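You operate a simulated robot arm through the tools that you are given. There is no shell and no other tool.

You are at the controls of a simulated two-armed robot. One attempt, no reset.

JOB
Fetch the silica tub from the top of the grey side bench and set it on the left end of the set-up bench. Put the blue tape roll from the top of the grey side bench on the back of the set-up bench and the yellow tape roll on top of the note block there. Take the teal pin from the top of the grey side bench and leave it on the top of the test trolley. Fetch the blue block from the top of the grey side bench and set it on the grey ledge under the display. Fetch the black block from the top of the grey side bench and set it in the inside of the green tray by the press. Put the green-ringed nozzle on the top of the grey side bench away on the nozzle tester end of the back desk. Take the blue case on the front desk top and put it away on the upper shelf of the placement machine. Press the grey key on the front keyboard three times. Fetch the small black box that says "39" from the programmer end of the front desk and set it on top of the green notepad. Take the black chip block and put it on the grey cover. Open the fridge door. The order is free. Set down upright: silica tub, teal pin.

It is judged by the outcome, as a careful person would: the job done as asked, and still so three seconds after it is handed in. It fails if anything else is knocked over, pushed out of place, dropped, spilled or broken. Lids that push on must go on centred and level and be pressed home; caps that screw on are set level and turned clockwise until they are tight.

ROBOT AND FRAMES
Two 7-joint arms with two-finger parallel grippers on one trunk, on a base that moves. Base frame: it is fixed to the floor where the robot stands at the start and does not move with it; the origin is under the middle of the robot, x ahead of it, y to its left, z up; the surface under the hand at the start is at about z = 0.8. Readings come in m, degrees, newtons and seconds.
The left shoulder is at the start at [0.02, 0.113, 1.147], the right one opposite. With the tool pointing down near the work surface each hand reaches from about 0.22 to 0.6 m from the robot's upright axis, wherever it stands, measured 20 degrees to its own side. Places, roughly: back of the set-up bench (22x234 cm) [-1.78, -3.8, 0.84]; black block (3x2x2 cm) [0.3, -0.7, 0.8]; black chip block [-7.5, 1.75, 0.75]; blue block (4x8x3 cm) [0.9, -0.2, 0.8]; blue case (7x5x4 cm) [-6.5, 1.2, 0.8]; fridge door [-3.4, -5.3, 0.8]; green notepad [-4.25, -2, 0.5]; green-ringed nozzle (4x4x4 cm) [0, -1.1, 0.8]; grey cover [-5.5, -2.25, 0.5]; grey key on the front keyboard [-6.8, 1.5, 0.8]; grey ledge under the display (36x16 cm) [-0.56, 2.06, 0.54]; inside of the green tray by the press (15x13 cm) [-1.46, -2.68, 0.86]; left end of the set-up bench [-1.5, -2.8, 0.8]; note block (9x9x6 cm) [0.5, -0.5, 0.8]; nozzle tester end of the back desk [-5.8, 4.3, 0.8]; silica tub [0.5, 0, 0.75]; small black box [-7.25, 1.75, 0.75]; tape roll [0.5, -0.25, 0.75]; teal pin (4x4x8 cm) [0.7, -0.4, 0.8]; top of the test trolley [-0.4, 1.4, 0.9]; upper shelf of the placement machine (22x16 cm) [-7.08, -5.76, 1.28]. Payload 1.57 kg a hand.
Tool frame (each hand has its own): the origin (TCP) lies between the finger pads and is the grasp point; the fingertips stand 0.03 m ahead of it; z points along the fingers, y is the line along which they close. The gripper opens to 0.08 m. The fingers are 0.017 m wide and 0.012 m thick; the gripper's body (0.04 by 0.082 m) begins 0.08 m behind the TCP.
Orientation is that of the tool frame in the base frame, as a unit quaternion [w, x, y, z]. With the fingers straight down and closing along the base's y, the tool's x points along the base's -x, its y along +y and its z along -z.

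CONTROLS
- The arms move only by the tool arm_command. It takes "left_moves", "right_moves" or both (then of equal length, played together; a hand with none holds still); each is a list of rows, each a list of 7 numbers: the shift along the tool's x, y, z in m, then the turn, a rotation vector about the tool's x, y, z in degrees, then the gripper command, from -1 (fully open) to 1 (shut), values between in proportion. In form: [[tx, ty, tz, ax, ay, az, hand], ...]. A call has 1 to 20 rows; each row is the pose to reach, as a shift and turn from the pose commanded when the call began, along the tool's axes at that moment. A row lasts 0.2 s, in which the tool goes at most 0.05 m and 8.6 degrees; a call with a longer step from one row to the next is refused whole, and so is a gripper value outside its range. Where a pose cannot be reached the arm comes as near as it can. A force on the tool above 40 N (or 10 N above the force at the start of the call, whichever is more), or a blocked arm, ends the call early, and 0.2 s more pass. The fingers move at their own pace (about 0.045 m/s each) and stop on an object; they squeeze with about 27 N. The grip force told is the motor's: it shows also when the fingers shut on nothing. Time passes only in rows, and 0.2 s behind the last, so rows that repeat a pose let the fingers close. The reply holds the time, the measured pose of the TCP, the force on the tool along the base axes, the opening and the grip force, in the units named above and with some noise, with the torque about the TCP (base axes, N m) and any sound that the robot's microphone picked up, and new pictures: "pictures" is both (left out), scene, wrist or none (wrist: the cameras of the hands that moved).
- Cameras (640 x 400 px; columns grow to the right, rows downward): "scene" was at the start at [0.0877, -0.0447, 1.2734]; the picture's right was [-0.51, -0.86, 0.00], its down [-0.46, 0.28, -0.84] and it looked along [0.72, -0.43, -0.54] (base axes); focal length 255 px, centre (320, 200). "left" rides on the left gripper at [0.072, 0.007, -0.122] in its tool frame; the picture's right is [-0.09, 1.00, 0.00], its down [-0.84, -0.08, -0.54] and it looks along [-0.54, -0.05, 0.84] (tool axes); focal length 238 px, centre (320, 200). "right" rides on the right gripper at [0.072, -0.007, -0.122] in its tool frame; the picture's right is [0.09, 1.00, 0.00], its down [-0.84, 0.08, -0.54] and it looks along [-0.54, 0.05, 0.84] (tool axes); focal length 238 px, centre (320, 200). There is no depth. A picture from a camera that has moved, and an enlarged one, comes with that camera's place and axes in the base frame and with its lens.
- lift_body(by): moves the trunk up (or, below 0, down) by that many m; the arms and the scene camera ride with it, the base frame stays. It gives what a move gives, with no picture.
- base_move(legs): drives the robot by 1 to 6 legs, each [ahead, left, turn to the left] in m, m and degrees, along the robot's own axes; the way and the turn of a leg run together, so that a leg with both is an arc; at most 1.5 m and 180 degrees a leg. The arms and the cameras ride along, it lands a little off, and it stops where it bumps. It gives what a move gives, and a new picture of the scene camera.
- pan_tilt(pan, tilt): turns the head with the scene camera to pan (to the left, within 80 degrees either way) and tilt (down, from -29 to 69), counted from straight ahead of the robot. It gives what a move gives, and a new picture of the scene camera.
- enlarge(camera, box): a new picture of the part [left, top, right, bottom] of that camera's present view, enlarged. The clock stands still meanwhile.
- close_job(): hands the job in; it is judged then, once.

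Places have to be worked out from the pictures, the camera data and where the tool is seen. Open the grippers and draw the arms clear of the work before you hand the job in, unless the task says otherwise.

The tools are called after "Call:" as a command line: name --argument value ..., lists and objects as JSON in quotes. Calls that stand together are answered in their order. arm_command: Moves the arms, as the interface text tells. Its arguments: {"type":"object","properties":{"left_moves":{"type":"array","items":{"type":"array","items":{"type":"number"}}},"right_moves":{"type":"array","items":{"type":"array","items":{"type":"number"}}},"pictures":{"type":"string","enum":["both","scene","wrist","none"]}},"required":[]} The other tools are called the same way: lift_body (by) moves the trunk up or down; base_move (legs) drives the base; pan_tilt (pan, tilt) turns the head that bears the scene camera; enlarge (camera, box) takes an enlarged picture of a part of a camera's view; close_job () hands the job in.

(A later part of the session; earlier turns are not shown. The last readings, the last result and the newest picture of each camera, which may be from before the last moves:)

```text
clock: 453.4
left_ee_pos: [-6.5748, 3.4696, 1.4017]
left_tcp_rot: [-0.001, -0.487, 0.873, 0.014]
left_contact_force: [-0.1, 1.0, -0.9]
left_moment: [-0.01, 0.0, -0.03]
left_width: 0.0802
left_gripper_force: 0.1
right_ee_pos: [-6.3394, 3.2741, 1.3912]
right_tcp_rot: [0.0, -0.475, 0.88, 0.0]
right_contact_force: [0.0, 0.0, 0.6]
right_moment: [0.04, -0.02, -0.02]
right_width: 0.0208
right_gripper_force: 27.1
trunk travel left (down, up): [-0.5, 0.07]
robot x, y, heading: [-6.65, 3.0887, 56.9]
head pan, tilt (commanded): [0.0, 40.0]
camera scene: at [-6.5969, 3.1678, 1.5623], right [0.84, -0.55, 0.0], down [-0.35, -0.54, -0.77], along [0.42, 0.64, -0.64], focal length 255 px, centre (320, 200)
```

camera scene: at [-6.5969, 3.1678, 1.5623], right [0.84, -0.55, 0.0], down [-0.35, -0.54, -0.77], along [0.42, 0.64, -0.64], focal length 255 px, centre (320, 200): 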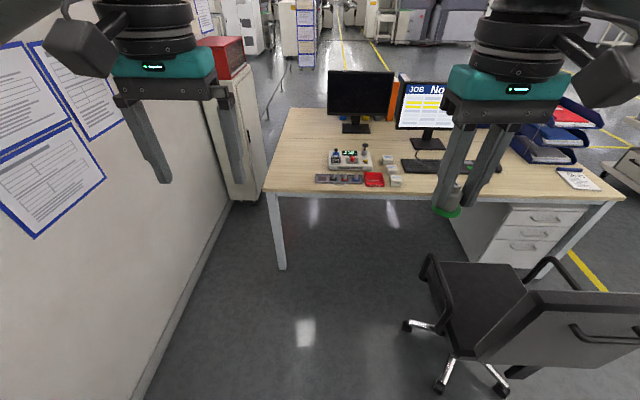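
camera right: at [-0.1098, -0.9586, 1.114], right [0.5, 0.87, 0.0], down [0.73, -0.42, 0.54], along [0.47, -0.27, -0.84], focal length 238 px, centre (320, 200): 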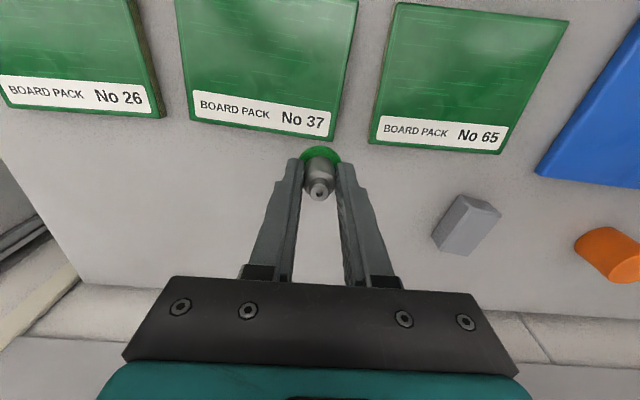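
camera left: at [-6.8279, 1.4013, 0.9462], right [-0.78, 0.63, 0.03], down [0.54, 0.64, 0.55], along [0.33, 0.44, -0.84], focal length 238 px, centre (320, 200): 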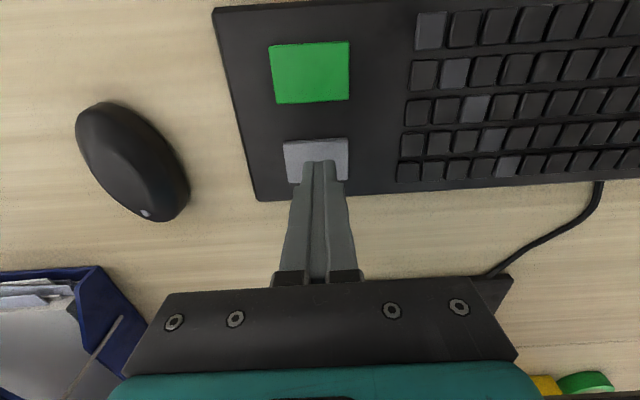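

The tester end has free space left of the tester and nozzle tray, at about R(1.33,0.15). Shift left a little, move up to the desk and lower the trunk.

Call:
base_move --legs '[[0, 0.22, -1.5], [0.85, 0, 0]]'

Call:
lift_body --by -0.3

Call:
pan_tilt --pan 0 --tilt 48

```text
clock: 459.2
left_ee_pos: [-6.2553, 4.2831, 1.4009]
left_tcp_rot: [-0.001, -0.473, 0.881, 0.014]
left_contact_force: [0.4, -0.5, -0.1]
left_moment: [-0.01, -0.01, 0.0]
left_width: 0.08
left_gripper_force: 0.0
right_ee_pos: [-6.0232, 4.0811, 1.3924]
right_tcp_rot: [0.001, -0.461, 0.887, 0.001]
right_contact_force: [-0.2, -0.4, -0.7]
right_moment: [-0.04, 0.01, -0.01]
right_width: 0.0209
right_gripper_force: 27.5
trunk travel left (down, up): [-0.5, 0.07]
robot x, y, heading: [-6.3415, 3.9052, 54.7]
head pan, tilt (commanded): [0.0, 40.0]
camera scene: at [-6.2852, 3.9837, 1.5623], right [0.82, -0.58, 0.0], down [-0.37, -0.53, -0.77], along [0.44, 0.63, -0.64], focal length 255 px, centre (320, 200)
```

scene: 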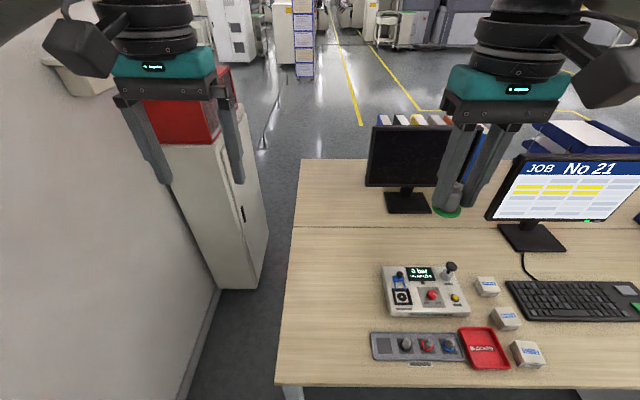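

```text
clock: 462.2
left_ee_pos: [-6.2546, 4.2839, 1.1009]
left_tcp_rot: [-0.001, -0.473, 0.881, 0.014]
left_contact_force: [1.0, 0.0, 0.9]
left_moment: [-0.02, -0.03, -0.01]
left_width: 0.0802
left_gripper_force: 0.0
right_ee_pos: [-6.0248, 4.0822, 1.0915]
right_tcp_rot: [0.0, -0.461, 0.887, 0.0]
right_contact_force: [0.3, 0.0, -0.6]
right_moment: [0.0, 0.02, -0.03]
right_width: 0.0207
right_gripper_force: 26.8
trunk travel left (down, up): [-0.2, 0.37]
robot x, y, heading: [-6.3434, 3.9081, 55.0]
head pan, tilt (commanded): [0.0, 40.0]
```

```text
clock: 462.9
left_ee_pos: [-6.2536, 4.2838, 1.1015]
left_tcp_rot: [0.0, -0.473, 0.881, 0.014]
left_contact_force: [0.3, -0.2, 0.2]
left_moment: [0.02, -0.01, 0.0]
left_width: 0.0798
left_gripper_force: 0.0
right_ee_pos: [-6.0254, 4.0804, 1.0916]
right_tcp_rot: [0.0, -0.46, 0.888, 0.0]
right_contact_force: [-0.6, -1.2, -0.6]
right_moment: [0.02, 0.01, 0.01]
right_width: 0.0207
right_gripper_force: 27.3
trunk travel left (down, up): [-0.2, 0.37]
robot x, y, heading: [-6.3401, 3.9045, 54.8]
head pan, tilt (commanded): [0.0, 48.0]
camera scene: at [-6.289, 3.9784, 1.2509], right [0.82, -0.58, 0.0], down [-0.43, -0.61, -0.67], along [0.39, 0.55, -0.74], focal length 255 px, centre (320, 200)
```

scene: 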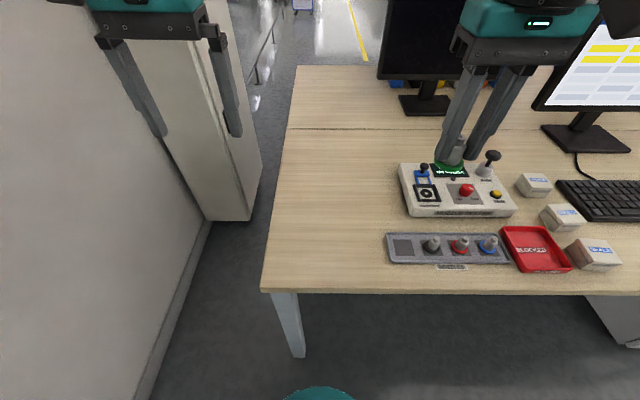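

Free desk area is left of the nozzle rack. I'll bring the nozzle over R(0.47,−0.03) and lower it.

Call:
arm_command --left_moves '[[0.01, 0.02, 0, 0, 0, 0, -1], [0.02, 0.04, 0, 0, 0, 0, -1], [0.02, 0.05, 0, 0, 0, 0, -1], [0.02, 0.05, 0, 0, 0, 0, -1], [0.02, 0.05, 0, 0, 0, 0, -1], [0.02, 0.05, 0, 0, 0, 0, -1], [0.02, 0.05, 0, 0, 0, 0, -1], [0.02, 0.05, 0, 0, 0, 0, -1], [0.02, 0.05, 0, 0, 0, 0, -1]]' --right_moves '[[-0.03, 0.027, 0.02, 0, 0, 0, 1], [-0.06, 0.054, 0.04, 0, 0, 0, 1], [-0.09, 0.081, 0.06, 0, 0, 0, 1], [-0.12, 0.108, 0.08, 0, 0, 0, 1], [-0.14, 0.127, 0.11, 0, 0, 0, 1], [-0.14, 0.127, 0.155, 0, 0, 0, 1], [-0.14, 0.127, 0.2, 0, 0, 0, 1], [-0.14, 0.127, 0.24, 0, 0, 0, 1], [-0.14, 0.127, 0.24, 0, 0, 0, 1]]' --pictures "both"

```text
clock: 464.9
left_ee_pos: [-6.3051, 4.2953, 1.1017]
left_tcp_rot: [-0.001, -0.473, 0.881, 0.015]
left_contact_force: [-0.4, 0.5, 0.4]
left_moment: [-0.02, -0.02, 0.02]
left_width: 0.0796
left_gripper_force: 0.0
right_ee_pos: [-6.0471, 4.2679, 0.8516]
right_tcp_rot: [0.0, -0.461, 0.887, 0.0]
right_contact_force: [0.4, 0.3, -0.7]
right_moment: [-0.02, 0.02, 0.01]
right_width: 0.0208
right_gripper_force: 27.3
trunk travel left (down, up): [-0.2, 0.37]
robot x, y, heading: [-6.343, 3.9073, 55.2]
head pan, tilt (commanded): [0.0, 48.0]
camera scene: at [-6.289, 3.9784, 1.2509], right [0.82, -0.58, 0.0], down [-0.43, -0.61, -0.67], along [0.39, 0.55, -0.74], focal length 255 px, centre (320, 200)
camera right: at [-6.0837, 4.2043, 0.973], right [-0.87, 0.5, 0.0], down [0.42, 0.73, 0.54], along [0.27, 0.47, -0.84], focal length 238 px, centre (320, 200)
camera left: at [-6.3488, 4.2343, 1.2233], right [-0.78, 0.63, 0.03], down [0.54, 0.64, 0.55], along [0.33, 0.44, -0.84], focal length 238 px, centre (320, 200)
```

scene: 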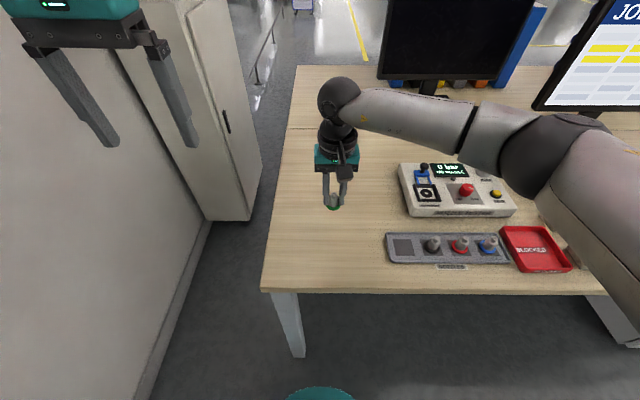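
right: 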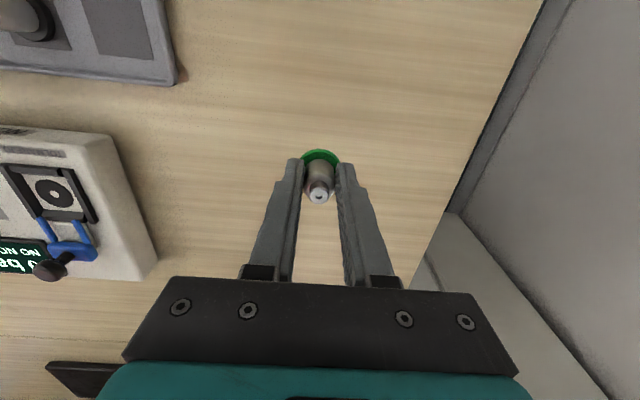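
left: 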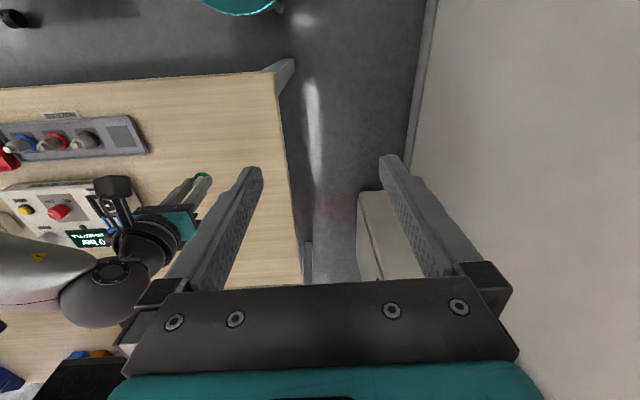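

Nozzle is over the clear desk end. Lower to contact.

Call:
arm_command --right_moves '[[0, 0, 0.025, 0, 0, 0, 1], [0, 0, 0.045, 0, 0, 0, 1], [0, 0, 0.05, 0, 0, 0, 1], [0, 0, 0.05, 0, 0, 0, 1]]' --pictures "none"

```text
clock: 465.9
left_ee_pos: [-6.3054, 4.2947, 1.1011]
left_tcp_rot: [-0.001, -0.473, 0.881, 0.015]
left_contact_force: [-0.2, 0.7, -0.8]
left_moment: [-0.01, -0.02, -0.03]
left_width: 0.08
left_gripper_force: 0.1
right_ee_pos: [-6.0492, 4.2702, 0.8019]
right_tcp_rot: [-0.001, -0.461, 0.888, 0.0]
right_contact_force: [-0.3, 0.0, -1.3]
right_moment: [-0.04, -0.03, 0.03]
right_width: 0.021
right_gripper_force: 27.0
trunk travel left (down, up): [-0.2, 0.37]
robot x, y, heading: [-6.3412, 3.9055, 54.8]
head pan, tilt (commanded): [0.0, 48.0]
```

Call:
arm_command --right_moves '[[0, 0, 0.003, 0, 0, 0, 1], [0, 0, 0.006, 0, 0, 0, 1], [0, 0, 0.006, 0, 0, 0, 1]]' --pictures "none"

```text
clock: 466.7
left_ee_pos: [-6.3056, 4.294, 1.1018]
left_tcp_rot: [-0.001, -0.474, 0.88, 0.014]
left_contact_force: [0.9, -0.7, 0.0]
left_moment: [-0.01, 0.01, -0.01]
left_width: 0.08
left_gripper_force: 0.0
right_ee_pos: [-6.0473, 4.269, 0.7965]
right_tcp_rot: [0.0, -0.461, 0.887, 0.0]
right_contact_force: [0.7, -0.4, -0.6]
right_moment: [0.01, -0.03, 0.0]
right_width: 0.0209
right_gripper_force: 26.7
trunk travel left (down, up): [-0.2, 0.37]
robot x, y, heading: [-6.3423, 3.9014, 54.9]
head pan, tilt (commanded): [0.0, 48.0]
```

Call:
arm_command --right_moves '[[0, 0, 0.003, 0, 0, 0, 1], [0, 0, 0.006, 0, 0, 0, 1], [0, 0, 0.006, 0, 0, 0, 1]]' --pictures "none"

Call:
enlarge --camera "right" --box '[260, 100, 380, 220]'

```text
clock: 467.5
left_ee_pos: [-6.3058, 4.2933, 1.1015]
left_tcp_rot: [0.0, -0.473, 0.881, 0.015]
left_contact_force: [-0.3, -0.4, -0.4]
left_moment: [-0.01, 0.0, -0.03]
left_width: 0.0804
left_gripper_force: 0.1
right_ee_pos: [-6.0468, 4.2688, 0.7911]
right_tcp_rot: [0.0, -0.46, 0.888, 0.001]
right_contact_force: [0.3, -3.2, 11.5]
right_moment: [-0.12, -0.06, 0.01]
right_width: 0.0205
right_gripper_force: 26.5
trunk travel left (down, up): [-0.2, 0.37]
robot x, y, heading: [-6.341, 3.8993, 54.8]
head pan, tilt (commanded): [0.0, 48.0]
```

```text
3.33 times, centred on (320, 160) of right
camera zoom: at [-6.0834, 4.2059, 0.9131], right [-0.87, 0.5, 0.0], down [0.42, 0.73, 0.54], along [0.27, 0.47, -0.84], focal length 794 px, centre (320, 333)
```

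zoom: 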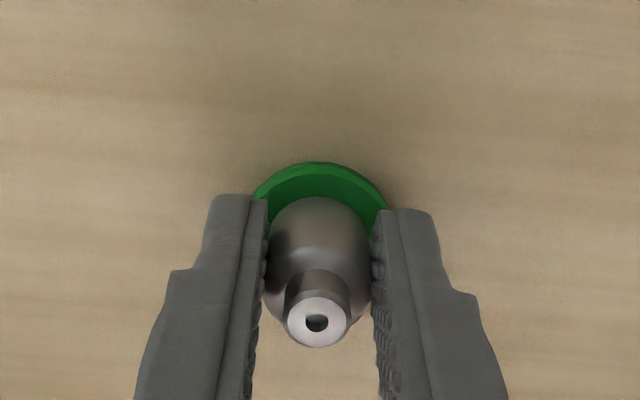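

Contact (11 N) – the nozzle stands on its ring. Release and rise.

Call:
arm_command --right_moves '[[0, 0, -0.002, 0, 0, 0, 0.4], [0, 0, -0.002, 0, 0, 0, -0.2], [0, 0, -0.002, 0, 0, 0, -0.3], [0, 0, -0.03, 0, 0, 0, -0.3], [0, 0, -0.07, 0, 0, 0, -0.3], [0, 0, -0.11, 0, 0, 0, -0.5], [0, 0, -0.15, 0, 0, 0, -1], [0.03, -0.03, -0.18, 0, 0, 0, -1]]' --pictures "both"

```text
refused: row 8 steps farther than a row can; nothing moved
```

Call:
arm_command --right_moves '[[0, 0, -0.002, 0, 0, 0, 0.4], [0, 0, -0.002, 0, 0, 0, -0.2], [0, 0, -0.002, 0, 0, 0, -0.3], [0, 0, -0.03, 0, 0, 0, -0.3], [0, 0, -0.07, 0, 0, 0, -0.3], [0, 0, -0.11, 0, 0, 0, -0.5], [0, 0, -0.15, 0, 0, 0, -1], [0.02, -0.02, -0.18, 0, 0, 0, -1]]' --pictures "both"

```text
clock: 469.3
left_ee_pos: [-6.306, 4.2949, 1.1022]
left_tcp_rot: [-0.001, -0.473, 0.881, 0.014]
left_contact_force: [-0.6, 0.5, 0.6]
left_moment: [0.02, 0.01, -0.01]
left_width: 0.0801
left_gripper_force: 0.1
right_ee_pos: [-6.0426, 4.2419, 0.9695]
right_tcp_rot: [0.001, -0.461, 0.887, 0.0]
right_contact_force: [0.6, 0.4, 0.6]
right_moment: [0.01, -0.01, 0.0]
right_width: 0.0799
right_gripper_force: 0.1
trunk travel left (down, up): [-0.2, 0.37]
robot x, y, heading: [-6.3393, 3.9037, 54.9]
head pan, tilt (commanded): [0.0, 48.0]
camera scene: at [-6.2889, 3.9779, 1.2509], right [0.82, -0.58, 0.0], down [-0.43, -0.61, -0.67], along [0.39, 0.55, -0.74], focal length 255 px, centre (320, 200)
camera right: at [-6.0778, 4.178, 1.0902], right [-0.87, 0.5, 0.0], down [0.42, 0.73, 0.54], along [0.27, 0.47, -0.84], focal length 238 px, centre (320, 200)
```

scene: 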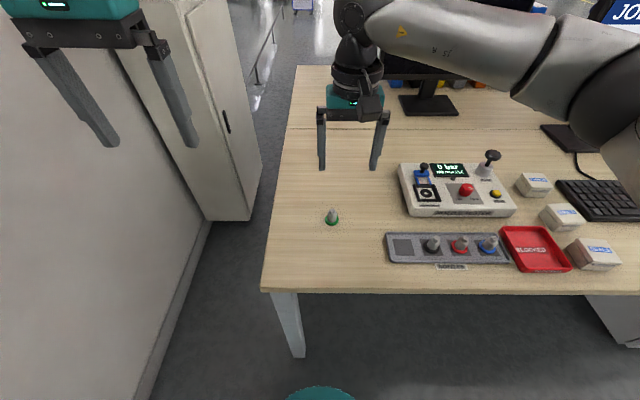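
right: 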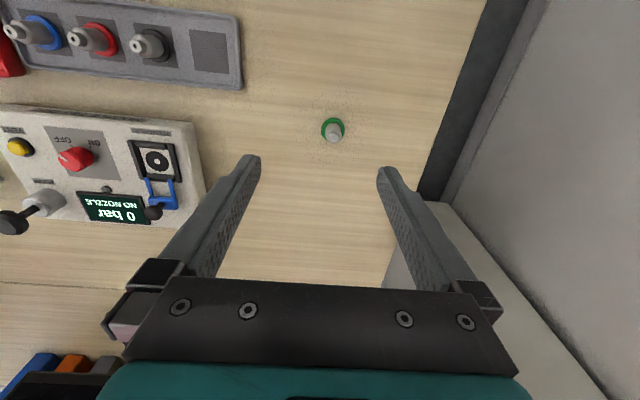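

The green-ringed nozzle stands on the tester end. Tuck the right hand, raise the trunk, and retrace the way back around to the front desk.

Call:
arm_command --right_moves '[[0.025, -0.025, -0.025, 0, 0, 0, -1], [0.05, -0.05, -0.05, 0, 0, 0, -1], [0.075, -0.075, -0.075, 0, 0, 0, -1], [0.1, -0.1, -0.1, 0, 0, 0, -1]]' --pictures "none"

Call:
lift_body --by 0.3

Call:
base_move --legs '[[-0.84, 0, 0], [0, -1.2, 0], [0, -1.2, 0]]'

```text
clock: 470.3
left_ee_pos: [-6.3063, 4.2931, 1.1011]
left_tcp_rot: [-0.001, -0.473, 0.881, 0.015]
left_contact_force: [0.1, -0.3, -0.1]
left_moment: [0.0, -0.01, -0.05]
left_width: 0.0799
left_gripper_force: 0.0
right_ee_pos: [-6.0191, 4.1026, 1.0706]
right_tcp_rot: [0.001, -0.46, 0.888, 0.0]
right_contact_force: [0.6, 0.1, -0.5]
right_moment: [0.01, -0.01, 0.02]
right_width: 0.08
right_gripper_force: 0.2
trunk travel left (down, up): [-0.2, 0.37]
robot x, y, heading: [-6.3399, 3.9044, 54.9]
head pan, tilt (commanded): [0.0, 48.0]
```

```text
clock: 473.3
left_ee_pos: [-6.3058, 4.2942, 1.401]
left_tcp_rot: [-0.001, -0.473, 0.881, 0.015]
left_contact_force: [0.2, 1.1, -0.4]
left_moment: [0.04, -0.01, -0.02]
left_width: 0.0799
left_gripper_force: 0.1
right_ee_pos: [-6.0185, 4.102, 1.3682]
right_tcp_rot: [0.0, -0.46, 0.888, 0.0]
right_contact_force: [-0.2, -0.3, 0.2]
right_moment: [0.01, -0.01, 0.0]
right_width: 0.0802
right_gripper_force: 0.0
trunk travel left (down, up): [-0.5, 0.07]
robot x, y, heading: [-6.3396, 3.9058, 55.0]
head pan, tilt (commanded): [0.0, 48.0]
```

```text
clock: 489.1
left_ee_pos: [-4.8637, 2.2079, 1.4]
left_tcp_rot: [-0.001, -0.467, 0.884, 0.015]
left_contact_force: [0.0, 0.6, -0.3]
left_moment: [-0.01, -0.02, 0.02]
left_width: 0.0799
left_gripper_force: 0.1
right_ee_pos: [-4.5807, 2.0124, 1.3704]
right_tcp_rot: [0.0, -0.455, 0.89, 0.001]
right_contact_force: [0.2, -0.5, -0.4]
right_moment: [-0.01, 0.02, 0.02]
right_width: 0.08
right_gripper_force: 0.1
trunk travel left (down, up): [-0.5, 0.07]
robot x, y, heading: [-4.9037, 1.819, 54.1]
head pan, tilt (commanded): [0.0, 48.0]
camera scene: at [-4.8515, 1.8907, 1.5509], right [0.81, -0.59, 0.0], down [-0.44, -0.6, -0.67], along [0.39, 0.54, -0.74], focal length 255 px, centre (320, 200)
```

scene: 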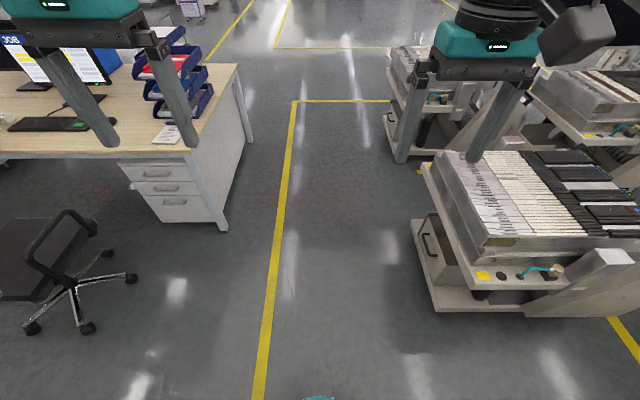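

In the aisle again. Now back down, slide left along the front desk to its programmer end.

Call:
base_move --legs '[[-1.1, 0, 0.8], [-1.05, 0, 0], [0, 1.0, 0], [0, 0.95, 0]]'

Call:
lift_body --by -0.3

Call:
pan_tilt --pan 0 --tilt 40

```text
clock: 509.0
left_ee_pos: [-7.7053, 1.5481, 1.4017]
left_tcp_rot: [-0.001, -0.478, 0.878, 0.014]
left_contact_force: [-1.1, -1.0, -0.1]
left_moment: [0.02, 0.02, -0.02]
left_width: 0.0799
left_gripper_force: 0.0
right_ee_pos: [-7.416, 1.3615, 1.3699]
right_tcp_rot: [0.0, -0.465, 0.885, 0.001]
right_contact_force: [-0.4, 0.4, 0.6]
right_moment: [0.03, 0.02, -0.01]
right_width: 0.0801
right_gripper_force: 0.1
trunk travel left (down, up): [-0.5, 0.07]
robot x, y, heading: [-7.7377, 1.1599, 55.6]
head pan, tilt (commanded): [0.0, 48.0]
camera scene: at [-7.6854, 1.2331, 1.5509], right [0.82, -0.57, 0.0], down [-0.42, -0.61, -0.67], along [0.38, 0.55, -0.74], focal length 255 px, centre (320, 200)
```

scene: 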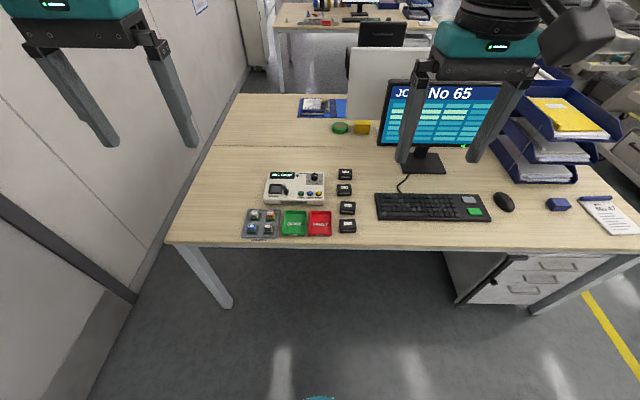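

```text
clock: 512.0
left_ee_pos: [-7.7062, 1.5476, 1.1022]
left_tcp_rot: [-0.002, -0.478, 0.878, 0.014]
left_contact_force: [0.4, 0.2, -0.3]
left_moment: [-0.01, -0.01, 0.02]
left_width: 0.0799
left_gripper_force: 0.1
right_ee_pos: [-7.4161, 1.3613, 1.0689]
right_tcp_rot: [0.0, -0.466, 0.885, 0.0]
right_contact_force: [0.4, -0.1, -0.4]
right_moment: [0.0, 0.01, -0.01]
right_width: 0.0802
right_gripper_force: 0.1
trunk travel left (down, up): [-0.2, 0.37]
robot x, y, heading: [-7.7333, 1.159, 55.4]
head pan, tilt (commanded): [0.0, 48.0]
```

```text
clock: 512.7
left_ee_pos: [-7.7044, 1.5486, 1.1012]
left_tcp_rot: [-0.001, -0.477, 0.879, 0.014]
left_contact_force: [0.8, 0.4, -0.4]
left_moment: [-0.02, 0.01, -0.01]
left_width: 0.0799
left_gripper_force: 0.1
right_ee_pos: [-7.4172, 1.3605, 1.0703]
right_tcp_rot: [-0.001, -0.466, 0.885, 0.0]
right_contact_force: [-0.2, 0.2, 0.3]
right_moment: [0.0, 0.0, 0.0]
right_width: 0.0799
right_gripper_force: 0.1
trunk travel left (down, up): [-0.2, 0.37]
robot x, y, heading: [-7.736, 1.1603, 55.4]
head pan, tilt (commanded): [0.0, 40.0]
camera scene: at [-7.6817, 1.2381, 1.2623], right [0.82, -0.57, 0.0], down [-0.36, -0.53, -0.77], along [0.43, 0.63, -0.64], focal length 255 px, centre (320, 200)
```

scene: 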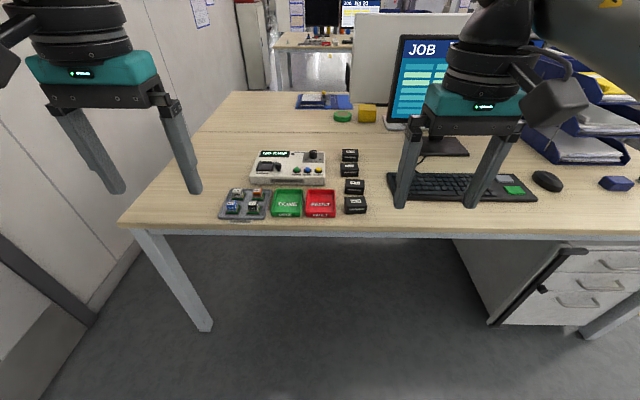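

Chips tray on the left, box 39 second from the front in the column of boxes. Approach 0.28 m and look down with the wrist cameras.

Call:
base_move --legs '[[0.28, 0, -0.6]]'

Call:
pan_tilt --pan 8 --tilt 52

Call:
arm_command --left_moves '[[0.0, 0, 0.04, 0, 0, 0, -1], [0.0, 0, 0.08, 0, 0, 0, -1], [0, 0, 0.12, 0, 0, 0, -1], [0, 0, 0.14, 0, 0, 0, -1]]' --right_moves '[[-0.03, 0.01, 0.03, 0, 0, 0, -1], [-0.06, 0.02, 0.06, 0, 0, 0, -1], [-0.08, 0.03, 0.09, 0, 0, 0, -1], [-0.08, 0.03, 0.11, 0, 0, 0, -1]]' --pictures "both"

```text
clock: 514.7
left_ee_pos: [-7.5417, 1.7762, 1.0996]
left_tcp_rot: [-0.002, -0.473, 0.881, 0.014]
left_contact_force: [-0.8, 0.6, -0.6]
left_moment: [0.03, 0.01, -0.03]
left_width: 0.0798
left_gripper_force: 0.0
right_ee_pos: [-7.2548, 1.585, 1.0693]
right_tcp_rot: [0.0, -0.46, 0.888, 0.0]
right_contact_force: [-0.1, 0.3, 0.4]
right_moment: [-0.02, 0.03, 0.02]
right_width: 0.0802
right_gripper_force: 0.1
trunk travel left (down, up): [-0.2, 0.37]
robot x, y, heading: [-7.5779, 1.3855, 54.9]
head pan, tilt (commanded): [0.0, 40.0]
camera scene: at [-7.5214, 1.4657, 1.2623], right [0.82, -0.58, 0.0], down [-0.37, -0.53, -0.77], along [0.44, 0.63, -0.64], focal length 255 px, centre (320, 200)
```

scene: 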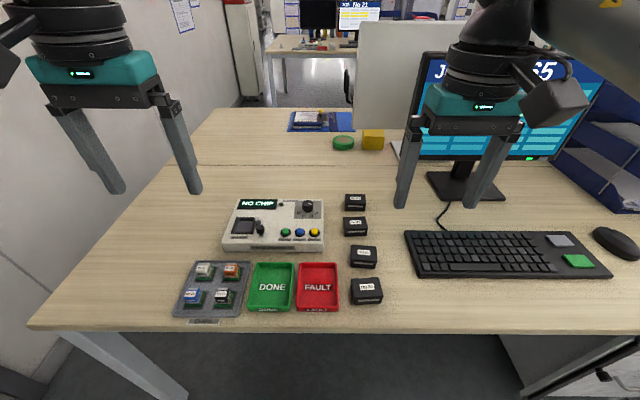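

```text
clock: 515.4
left_ee_pos: [-7.5417, 1.7759, 1.1014]
left_tcp_rot: [-0.001, -0.473, 0.881, 0.014]
left_contact_force: [-0.1, -0.4, -0.9]
left_moment: [0.0, 0.02, -0.01]
left_width: 0.08
left_gripper_force: 0.1
right_ee_pos: [-7.2554, 1.5853, 1.0711]
right_tcp_rot: [0.0, -0.461, 0.888, 0.001]
right_contact_force: [-0.3, 0.0, 0.0]
right_moment: [-0.01, -0.01, -0.02]
right_width: 0.0802
right_gripper_force: 0.1
trunk travel left (down, up): [-0.2, 0.37]
robot x, y, heading: [-7.5787, 1.3853, 54.8]
head pan, tilt (commanded): [8.0, 52.0]
camera scene: at [-7.5363, 1.4626, 1.2455], right [0.89, -0.46, 0.0], down [-0.36, -0.7, -0.62], along [0.28, 0.55, -0.79], focal length 255 px, centre (320, 200)
```

scene: 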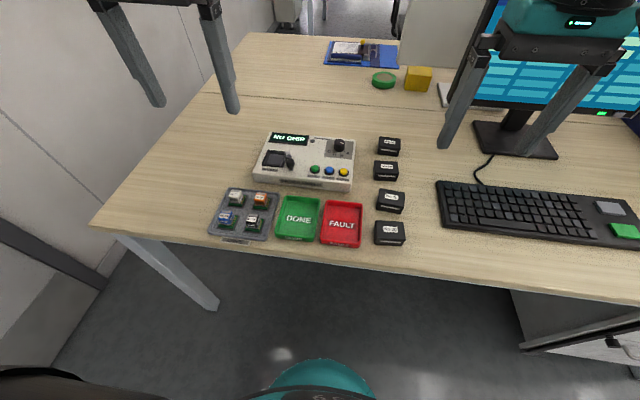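

```text
clock: 516.4
left_ee_pos: [-7.5445, 1.7817, 0.9607]
left_tcp_rot: [0.0, -0.473, 0.881, 0.014]
left_contact_force: [0.7, -0.1, -0.2]
left_moment: [0.01, 0.01, 0.0]
left_width: 0.0801
left_gripper_force: 0.1
right_ee_pos: [-7.235, 1.6669, 0.9592]
right_tcp_rot: [0.0, -0.461, 0.888, 0.001]
right_contact_force: [0.2, -0.5, 0.1]
right_moment: [0.0, -0.02, 0.0]
right_width: 0.08
right_gripper_force: 0.0
trunk travel left (down, up): [-0.2, 0.37]
robot x, y, heading: [-7.5785, 1.3873, 54.8]
head pan, tilt (commanded): [8.0, 52.0]
camera scene: at [-7.5363, 1.4626, 1.2455], right [0.89, -0.46, 0.0], down [-0.36, -0.7, -0.62], along [0.28, 0.55, -0.79], focal length 255 px, centre (320, 200)
camera right: at [-7.2698, 1.6035, 1.0799], right [-0.87, 0.5, 0.0], down [0.42, 0.73, 0.54], along [0.27, 0.47, -0.84], focal length 238 px, centre (320, 200)
camera left: at [-7.5867, 1.7208, 1.0833], right [-0.78, 0.63, 0.03], down [0.54, 0.64, 0.55], along [0.33, 0.44, -0.83], focal length 238 px, centre (320, 200)
```

scene: 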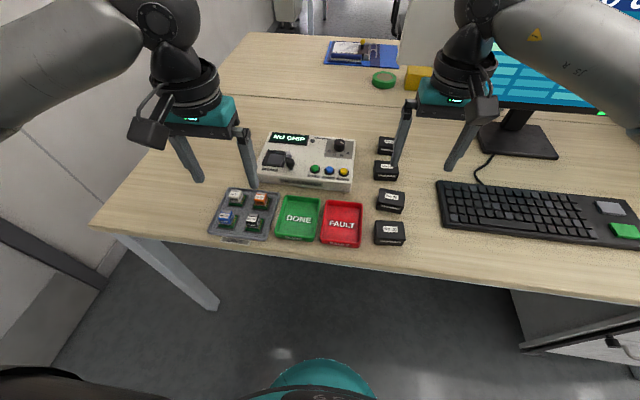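
right: 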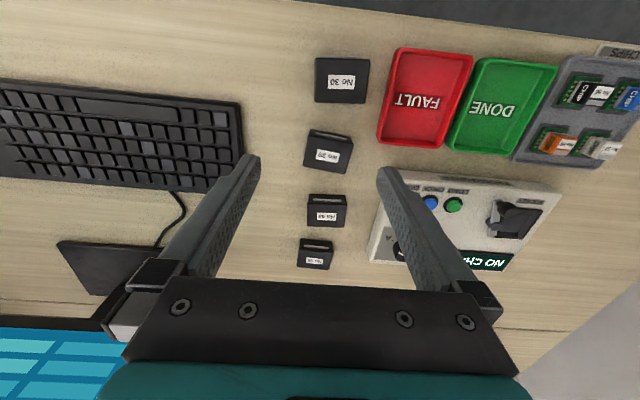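
left: 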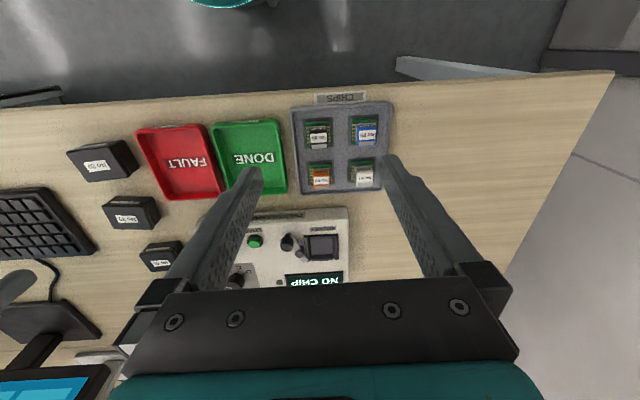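

I can see the four chip blocks (black one front-right as seen from me) and box 39. Zoom for geometry.

Call:
enlarge --camera "left" --box '[280, 85, 410, 205]'

Call:
enlarge --camera "right" --box '[280, 40, 400, 270]'

```text
3.33 times, centred on (345, 145) of left
camera zoom: at [-7.5867, 1.7208, 1.0833], right [-0.78, 0.63, 0.03], down [0.54, 0.64, 0.55], along [0.33, 0.44, -0.83], focal length 794 px, centre (237, 383)
```

zoom: 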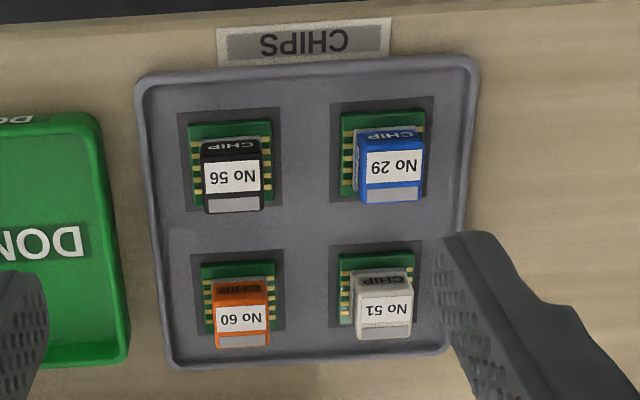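

```text
1.74 times, centred on (340, 155) of right
camera zoom: at [-7.2698, 1.6035, 1.0799], right [-0.87, 0.5, 0.0], down [0.42, 0.73, 0.54], along [0.27, 0.47, -0.84], focal length 414 px, centre (285, 278)
```

zoom: 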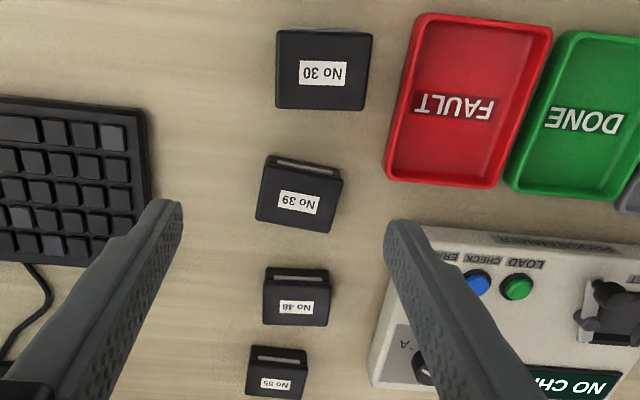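

Black chip block centre (−7.528,1.8035); box 39 at (−7.220,1.7135), turned about 8°. Align both hands above at z≈0.86 and check.

Call:
arm_command --left_moves '[[-0.014, -0.001, 0.03, 0, 0, 0, -0.1], [-0.027, -0.0016, 0.06, 0, 0, 0, -0.1], [-0.027, -0.0016, 0.1, 0, 0, 0, -0.1], [-0.027, -0.0016, 0.1, 0, 0, 0, -0.1]]' --right_moves '[[-0.024, 0.007, 0.03, 0, 0, 4, -0.62], [-0.0468, 0.0145, 0.06, 0, 0, 8, -0.62], [-0.0468, 0.0145, 0.1, 0, 0, 8, -0.62], [-0.0468, 0.0145, 0.1, 0, 0, 8, -0.62]]' --pictures "wrist"

Call:
enlarge --camera "left" --box '[220, 60, 420, 240]'

Call:
enlarge --camera "right" --box '[220, 60, 420, 240]'

```text
clock: 517.4
left_ee_pos: [-7.527, 1.8042, 0.8599]
left_tcp_rot: [-0.001, -0.473, 0.881, 0.014]
left_contact_force: [0.3, 0.2, 0.5]
left_moment: [0.01, 0.0, 0.0]
left_width: 0.0442
left_gripper_force: 0.0
right_ee_pos: [-7.2187, 1.7137, 0.8599]
right_tcp_rot: [0.001, -0.397, 0.918, 0.001]
right_contact_force: [0.2, -0.8, -1.3]
right_moment: [0.01, -0.02, -0.01]
right_width: 0.0648
right_gripper_force: 0.0
trunk travel left (down, up): [-0.2, 0.37]
robot x, y, heading: [-7.5771, 1.3856, 54.5]
head pan, tilt (commanded): [8.0, 52.0]
camera right: at [-7.2628, 1.6563, 0.9811], right [-0.79, 0.61, 0.0], down [0.52, 0.66, 0.54], along [0.33, 0.43, -0.84], focal length 238 px, centre (320, 200)
camera left: at [-7.571, 1.7451, 0.9826], right [-0.78, 0.63, 0.03], down [0.54, 0.64, 0.55], along [0.33, 0.44, -0.83], focal length 238 px, centre (320, 200)
```

right: 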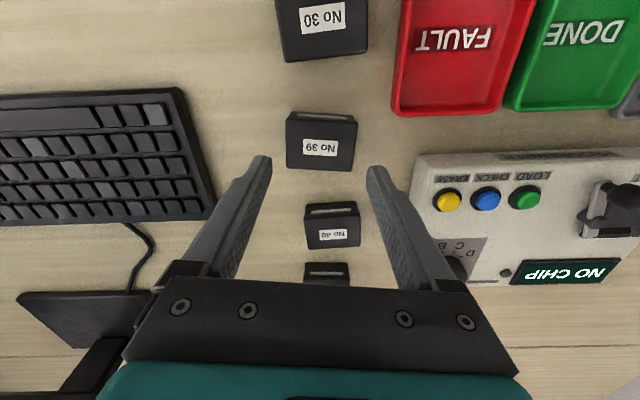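
left: 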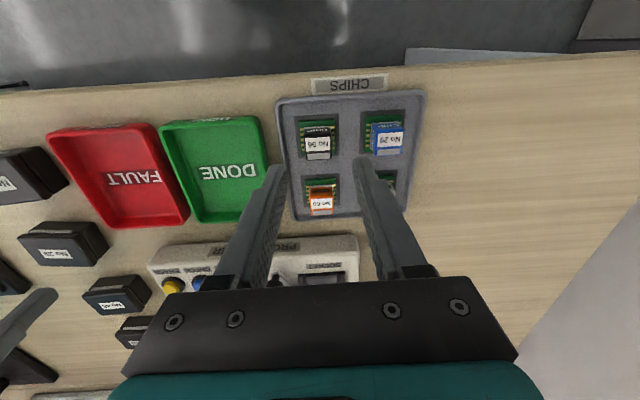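

```text
2.22 times, centred on (320, 150) of left
camera zoom: at [-7.571, 1.7451, 0.9826], right [-0.78, 0.63, 0.03], down [0.54, 0.64, 0.55], along [0.33, 0.44, -0.83], focal length 530 px, centre (320, 311)
```

zoom: 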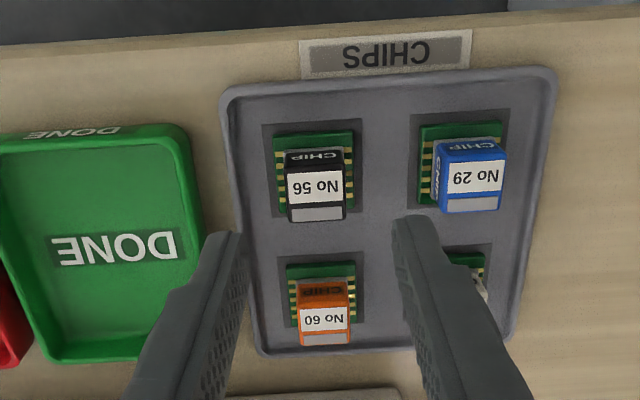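

```text
2.22 times, centred on (320, 150) of right
camera zoom: at [-7.2628, 1.6563, 0.9811], right [-0.79, 0.61, 0.0], down [0.52, 0.66, 0.54], along [0.33, 0.43, -0.84], focal length 530 px, centre (320, 311)
```

zoom: 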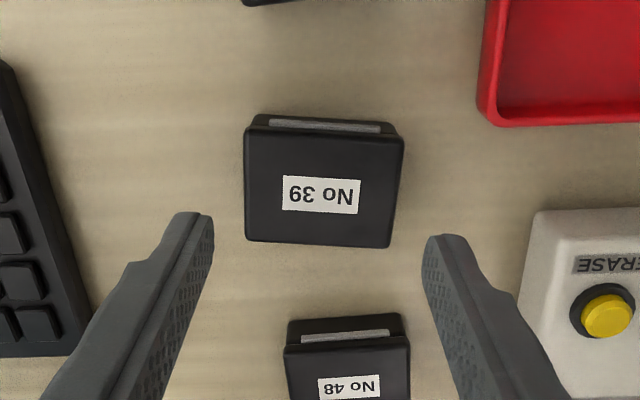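

Both aligned (box 39 is ~62 mm wide, so I'll open fully). Descend and grip both.

Call:
arm_command --left_moves '[[-0.002, 0, 0.03, 0, 0, 0, -0.1], [-0.002, 0, 0.055, 0, 0, 0, -0.1], [-0.002, 0, 0.062, 0, 0, 0, -0.1], [-0.002, 0, 0.062, 0, 0, 0, 1], [-0.002, 0, 0.062, 0, 0, 0, 1], [-0.002, 0, 0.062, 0, 0, 0, 1]]' --right_moves '[[0, 0, 0.02, 0, 0, 0, -1], [0, 0, 0.05, 0, 0, 0, -1], [0, 0, 0.072, 0, 0, 0, -1], [0, 0, 0.072, 0, 0, 0, 1], [0, 0, 0.072, 0, 0, 0, 1], [0, 0, 0.072, 0, 0, 0, 1]]' --pictures "both"

```text
clock: 518.8
left_ee_pos: [-7.5284, 1.8071, 0.7975]
left_tcp_rot: [-0.001, -0.473, 0.881, 0.015]
left_contact_force: [0.2, -0.2, 0.6]
left_moment: [0.0, -0.01, 0.01]
left_width: 0.0229
left_gripper_force: 27.0
right_ee_pos: [-7.2186, 1.7144, 0.7875]
right_tcp_rot: [-0.001, -0.397, 0.918, 0.0]
right_contact_force: [-0.7, 0.0, 0.3]
right_moment: [-0.01, 0.02, 0.02]
right_width: 0.0594
right_gripper_force: 27.0
trunk travel left (down, up): [-0.2, 0.37]
robot x, y, heading: [-7.5788, 1.3863, 54.9]
head pan, tilt (commanded): [8.0, 52.0]
camera scene: at [-7.5363, 1.4626, 1.2455], right [0.89, -0.46, 0.0], down [-0.36, -0.7, -0.62], along [0.28, 0.55, -0.79], focal length 255 px, centre (320, 200)
camera right: at [-7.2626, 1.6566, 0.909], right [-0.79, 0.61, 0.0], down [0.52, 0.66, 0.54], along [0.33, 0.43, -0.84], focal length 238 px, centre (320, 200)
camera left: at [-7.571, 1.7472, 0.9208], right [-0.78, 0.63, 0.03], down [0.54, 0.64, 0.55], along [0.33, 0.44, -0.84], focal length 238 px, centre (320, 200)
```

scene: 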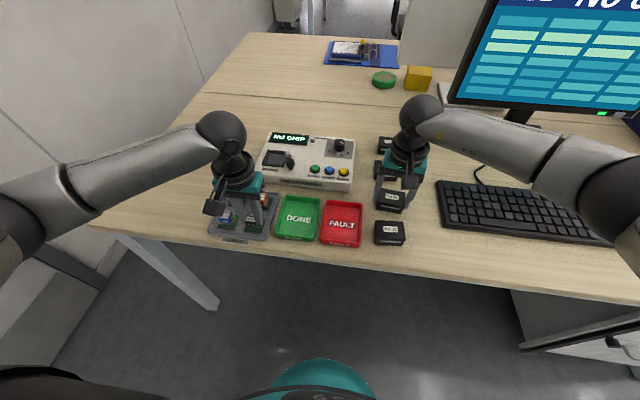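
right: 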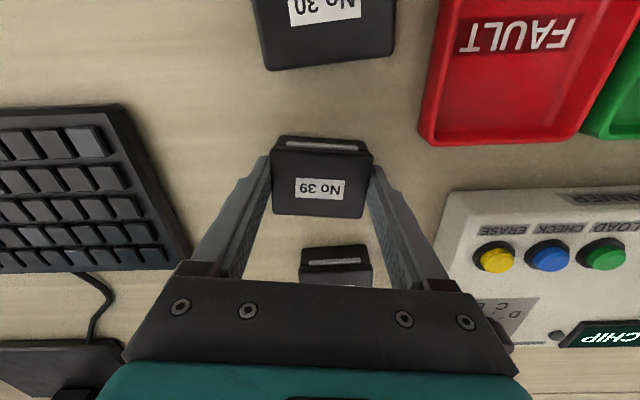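
left: 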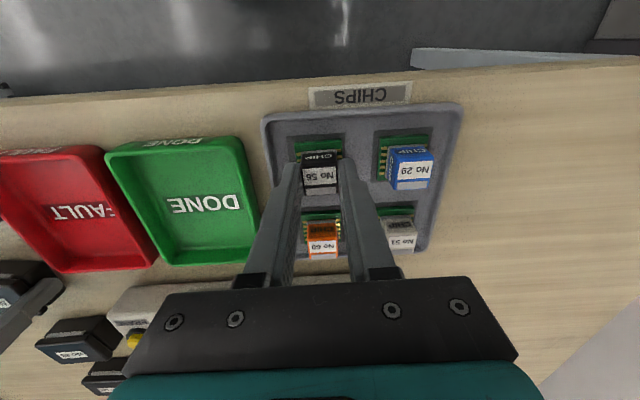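

Both gripped. Lift both straight up and check that they come cleanly.

Call:
arm_command --left_moves '[[0, 0, -0.02, 0, 0, 0, 1], [0, 0, -0.05, 0, 0, 0, 1], [0, 0, -0.09, 0, 0, 0, 1], [0, 0, -0.13, 0, 0, 0, 1]]' --right_moves '[[0, 0, -0.02, 0, 0, 0, 1], [0, 0, -0.05, 0, 0, 0, 1], [0, 0, -0.09, 0, 0, 0, 1], [0, 0, -0.13, 0, 0, 0, 1]]' --pictures "both"

Call:
enlarge --camera "left" --box '[220, 80, 420, 240]'

```text
clock: 519.8
left_ee_pos: [-7.5269, 1.8018, 0.9276]
left_tcp_rot: [-0.001, -0.473, 0.881, 0.013]
left_contact_force: [0.6, 0.1, 0.0]
left_moment: [0.02, -0.01, -0.04]
left_width: 0.0225
left_gripper_force: 27.0
right_ee_pos: [-7.2198, 1.7152, 0.9195]
right_tcp_rot: [0.001, -0.396, 0.918, -0.001]
right_contact_force: [-1.0, -0.1, -1.3]
right_moment: [0.03, -0.04, 0.01]
right_width: 0.0592
right_gripper_force: 27.0
trunk travel left (down, up): [-0.2, 0.37]
robot x, y, heading: [-7.5735, 1.3867, 54.8]
head pan, tilt (commanded): [8.0, 52.0]
camera scene: at [-7.5364, 1.4625, 1.2455], right [0.89, -0.46, 0.0], down [-0.36, -0.7, -0.62], along [0.28, 0.55, -0.79], focal length 255 px, centre (320, 200)
camera right: at [-7.2635, 1.657, 1.0403], right [-0.79, 0.62, 0.0], down [0.52, 0.66, 0.54], along [0.33, 0.43, -0.84], focal length 238 px, centre (320, 200)
camera left: at [-7.5698, 1.743, 1.0507], right [-0.78, 0.63, 0.03], down [0.54, 0.64, 0.55], along [0.33, 0.44, -0.84], focal length 238 px, centre (320, 200)
```

scene: 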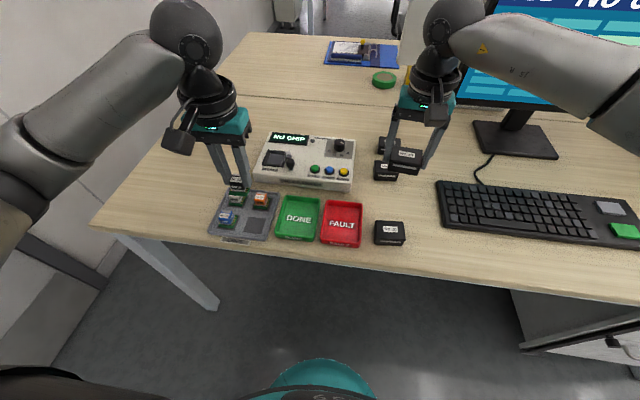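
right: 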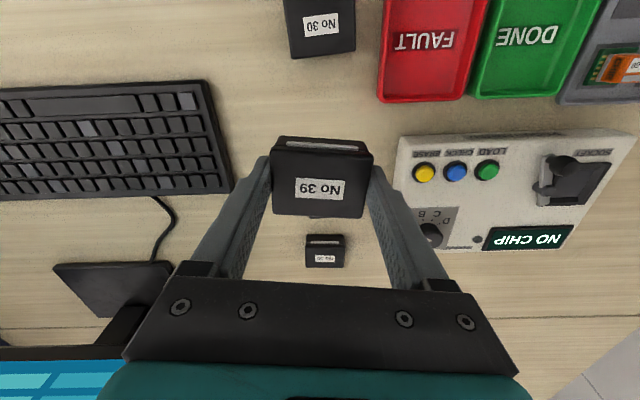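
left: 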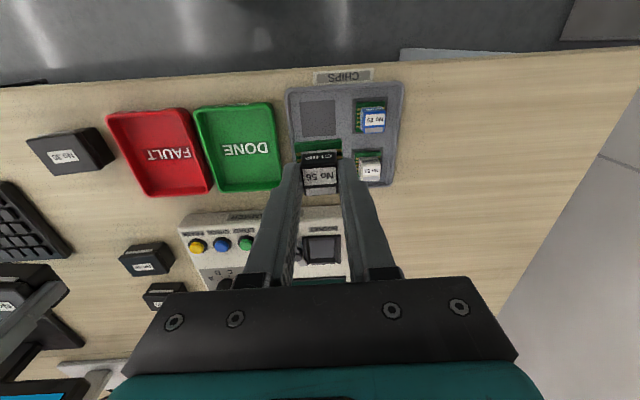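

```text
2.50 times, centred on (320, 160) of left
camera zoom: at [-7.5698, 1.743, 1.0507], right [-0.78, 0.63, 0.03], down [0.54, 0.64, 0.55], along [0.33, 0.44, -0.84], focal length 596 px, centre (320, 300)
```

zoom: 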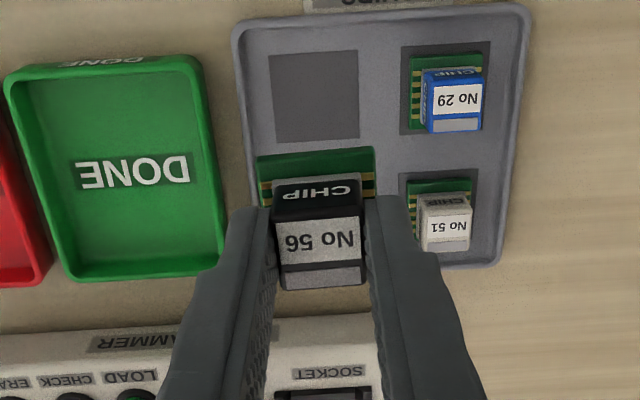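

Both lifted cleanly (the chip with its little board). Raise and draw in both hands, then drive to the teal box with the grey cover.

Call:
arm_command --left_moves '[[0, 0, -0.03, 0, 0, 0, 1], [0, 0, -0.06, 0, 0, 0, 1], [0.01, -0.01, -0.09, 0, 0, 0, 1], [0.02, -0.02, -0.12, 0, 0, 0, 1]]' --right_moves '[[0, 0, -0.03, 0, 0, 0, 1], [0.03, -0.01, -0.06, 0, 0, 0, 1], [0.065, -0.02, -0.09, 0, 0, 0, 1], [0.1, -0.03, -0.12, 0, 0, 0, 1]]' --pictures "none"

Call:
base_move --legs '[[-0.35, 0, 0], [-0.95, -1.0, 0], [-0.9, -1.15, 0]]'

Call:
pan_tilt --pan -70 --tilt 30

```text
clock: 520.8
left_ee_pos: [-7.5184, 1.7743, 1.0495]
left_tcp_rot: [-0.002, -0.473, 0.881, 0.014]
left_contact_force: [0.7, 0.3, -0.3]
left_moment: [0.01, -0.01, 0.0]
left_width: 0.0229
left_gripper_force: 27.1
right_ee_pos: [-7.2654, 1.6181, 1.0399]
right_tcp_rot: [0.001, -0.398, 0.918, 0.0]
right_contact_force: [-0.1, -0.6, -1.4]
right_moment: [0.01, 0.0, 0.02]
right_width: 0.0593
right_gripper_force: 26.8
trunk travel left (down, up): [-0.2, 0.37]
robot x, y, heading: [-7.5785, 1.3817, 54.8]
head pan, tilt (commanded): [8.0, 52.0]
```

```text
clock: 536.5
left_ee_pos: [-7.0034, -1.2726, 1.0504]
left_tcp_rot: [0.0, -0.478, 0.878, 0.015]
left_contact_force: [0.1, 0.2, -0.6]
left_moment: [-0.03, 0.01, -0.02]
left_width: 0.0226
left_gripper_force: 27.4
right_ee_pos: [-6.7483, -1.4272, 1.0384]
right_tcp_rot: [0.0, -0.403, 0.915, 0.0]
right_contact_force: [-0.5, 0.3, -0.6]
right_moment: [0.0, 0.06, 0.0]
right_width: 0.059
right_gripper_force: 27.3
trunk travel left (down, up): [-0.2, 0.37]
robot x, y, heading: [-7.0598, -1.6592, 55.4]
head pan, tilt (commanded): [8.0, 52.0]
camera scene: at [-7.0183, -1.5859, 1.2455], right [0.89, -0.45, 0.0], down [-0.35, -0.7, -0.62], along [0.28, 0.55, -0.79], focal length 255 px, centre (320, 200)
```

scene: 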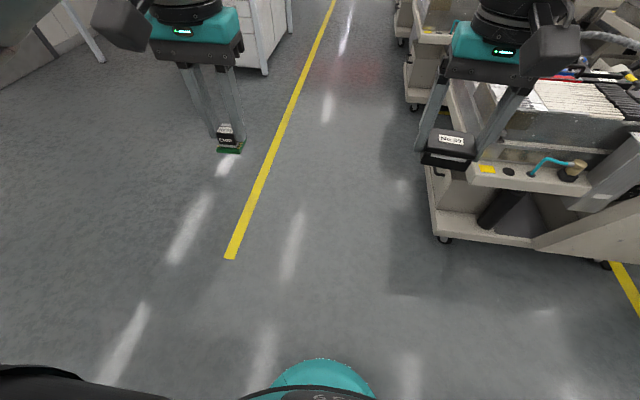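

```text
clock: 538.0
left_ee_pos: [-7.0037, -1.2739, 1.0505]
left_tcp_rot: [0.0, -0.478, 0.878, 0.014]
left_contact_force: [0.1, -0.8, -0.8]
left_moment: [0.02, 0.02, 0.0]
left_width: 0.0228
left_gripper_force: 26.4
right_ee_pos: [-6.7484, -1.4263, 1.0386]
right_tcp_rot: [0.0, -0.403, 0.915, -0.001]
right_contact_force: [0.8, -0.3, -0.7]
right_moment: [-0.01, -0.03, 0.0]
right_width: 0.0589
right_gripper_force: 26.5
trunk travel left (down, up): [-0.2, 0.37]
robot x, y, heading: [-7.0587, -1.663, 55.4]
head pan, tilt (commanded): [-70.0, 30.0]
camera scene: at [-6.9643, -1.6756, 1.2777], right [-0.25, -0.97, 0.0], down [-0.48, 0.13, -0.87], along [0.84, -0.22, -0.5], focal length 255 px, centre (320, 200)
```

scene: 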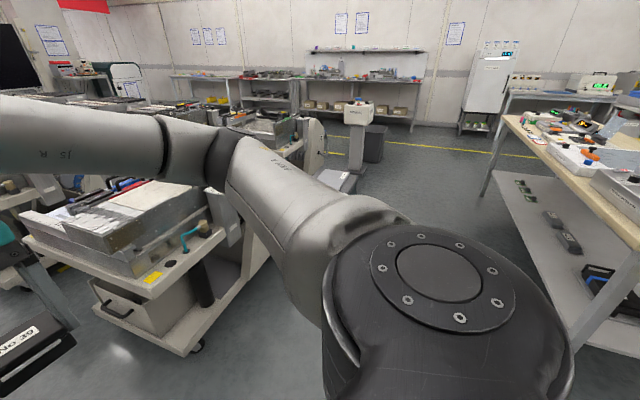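

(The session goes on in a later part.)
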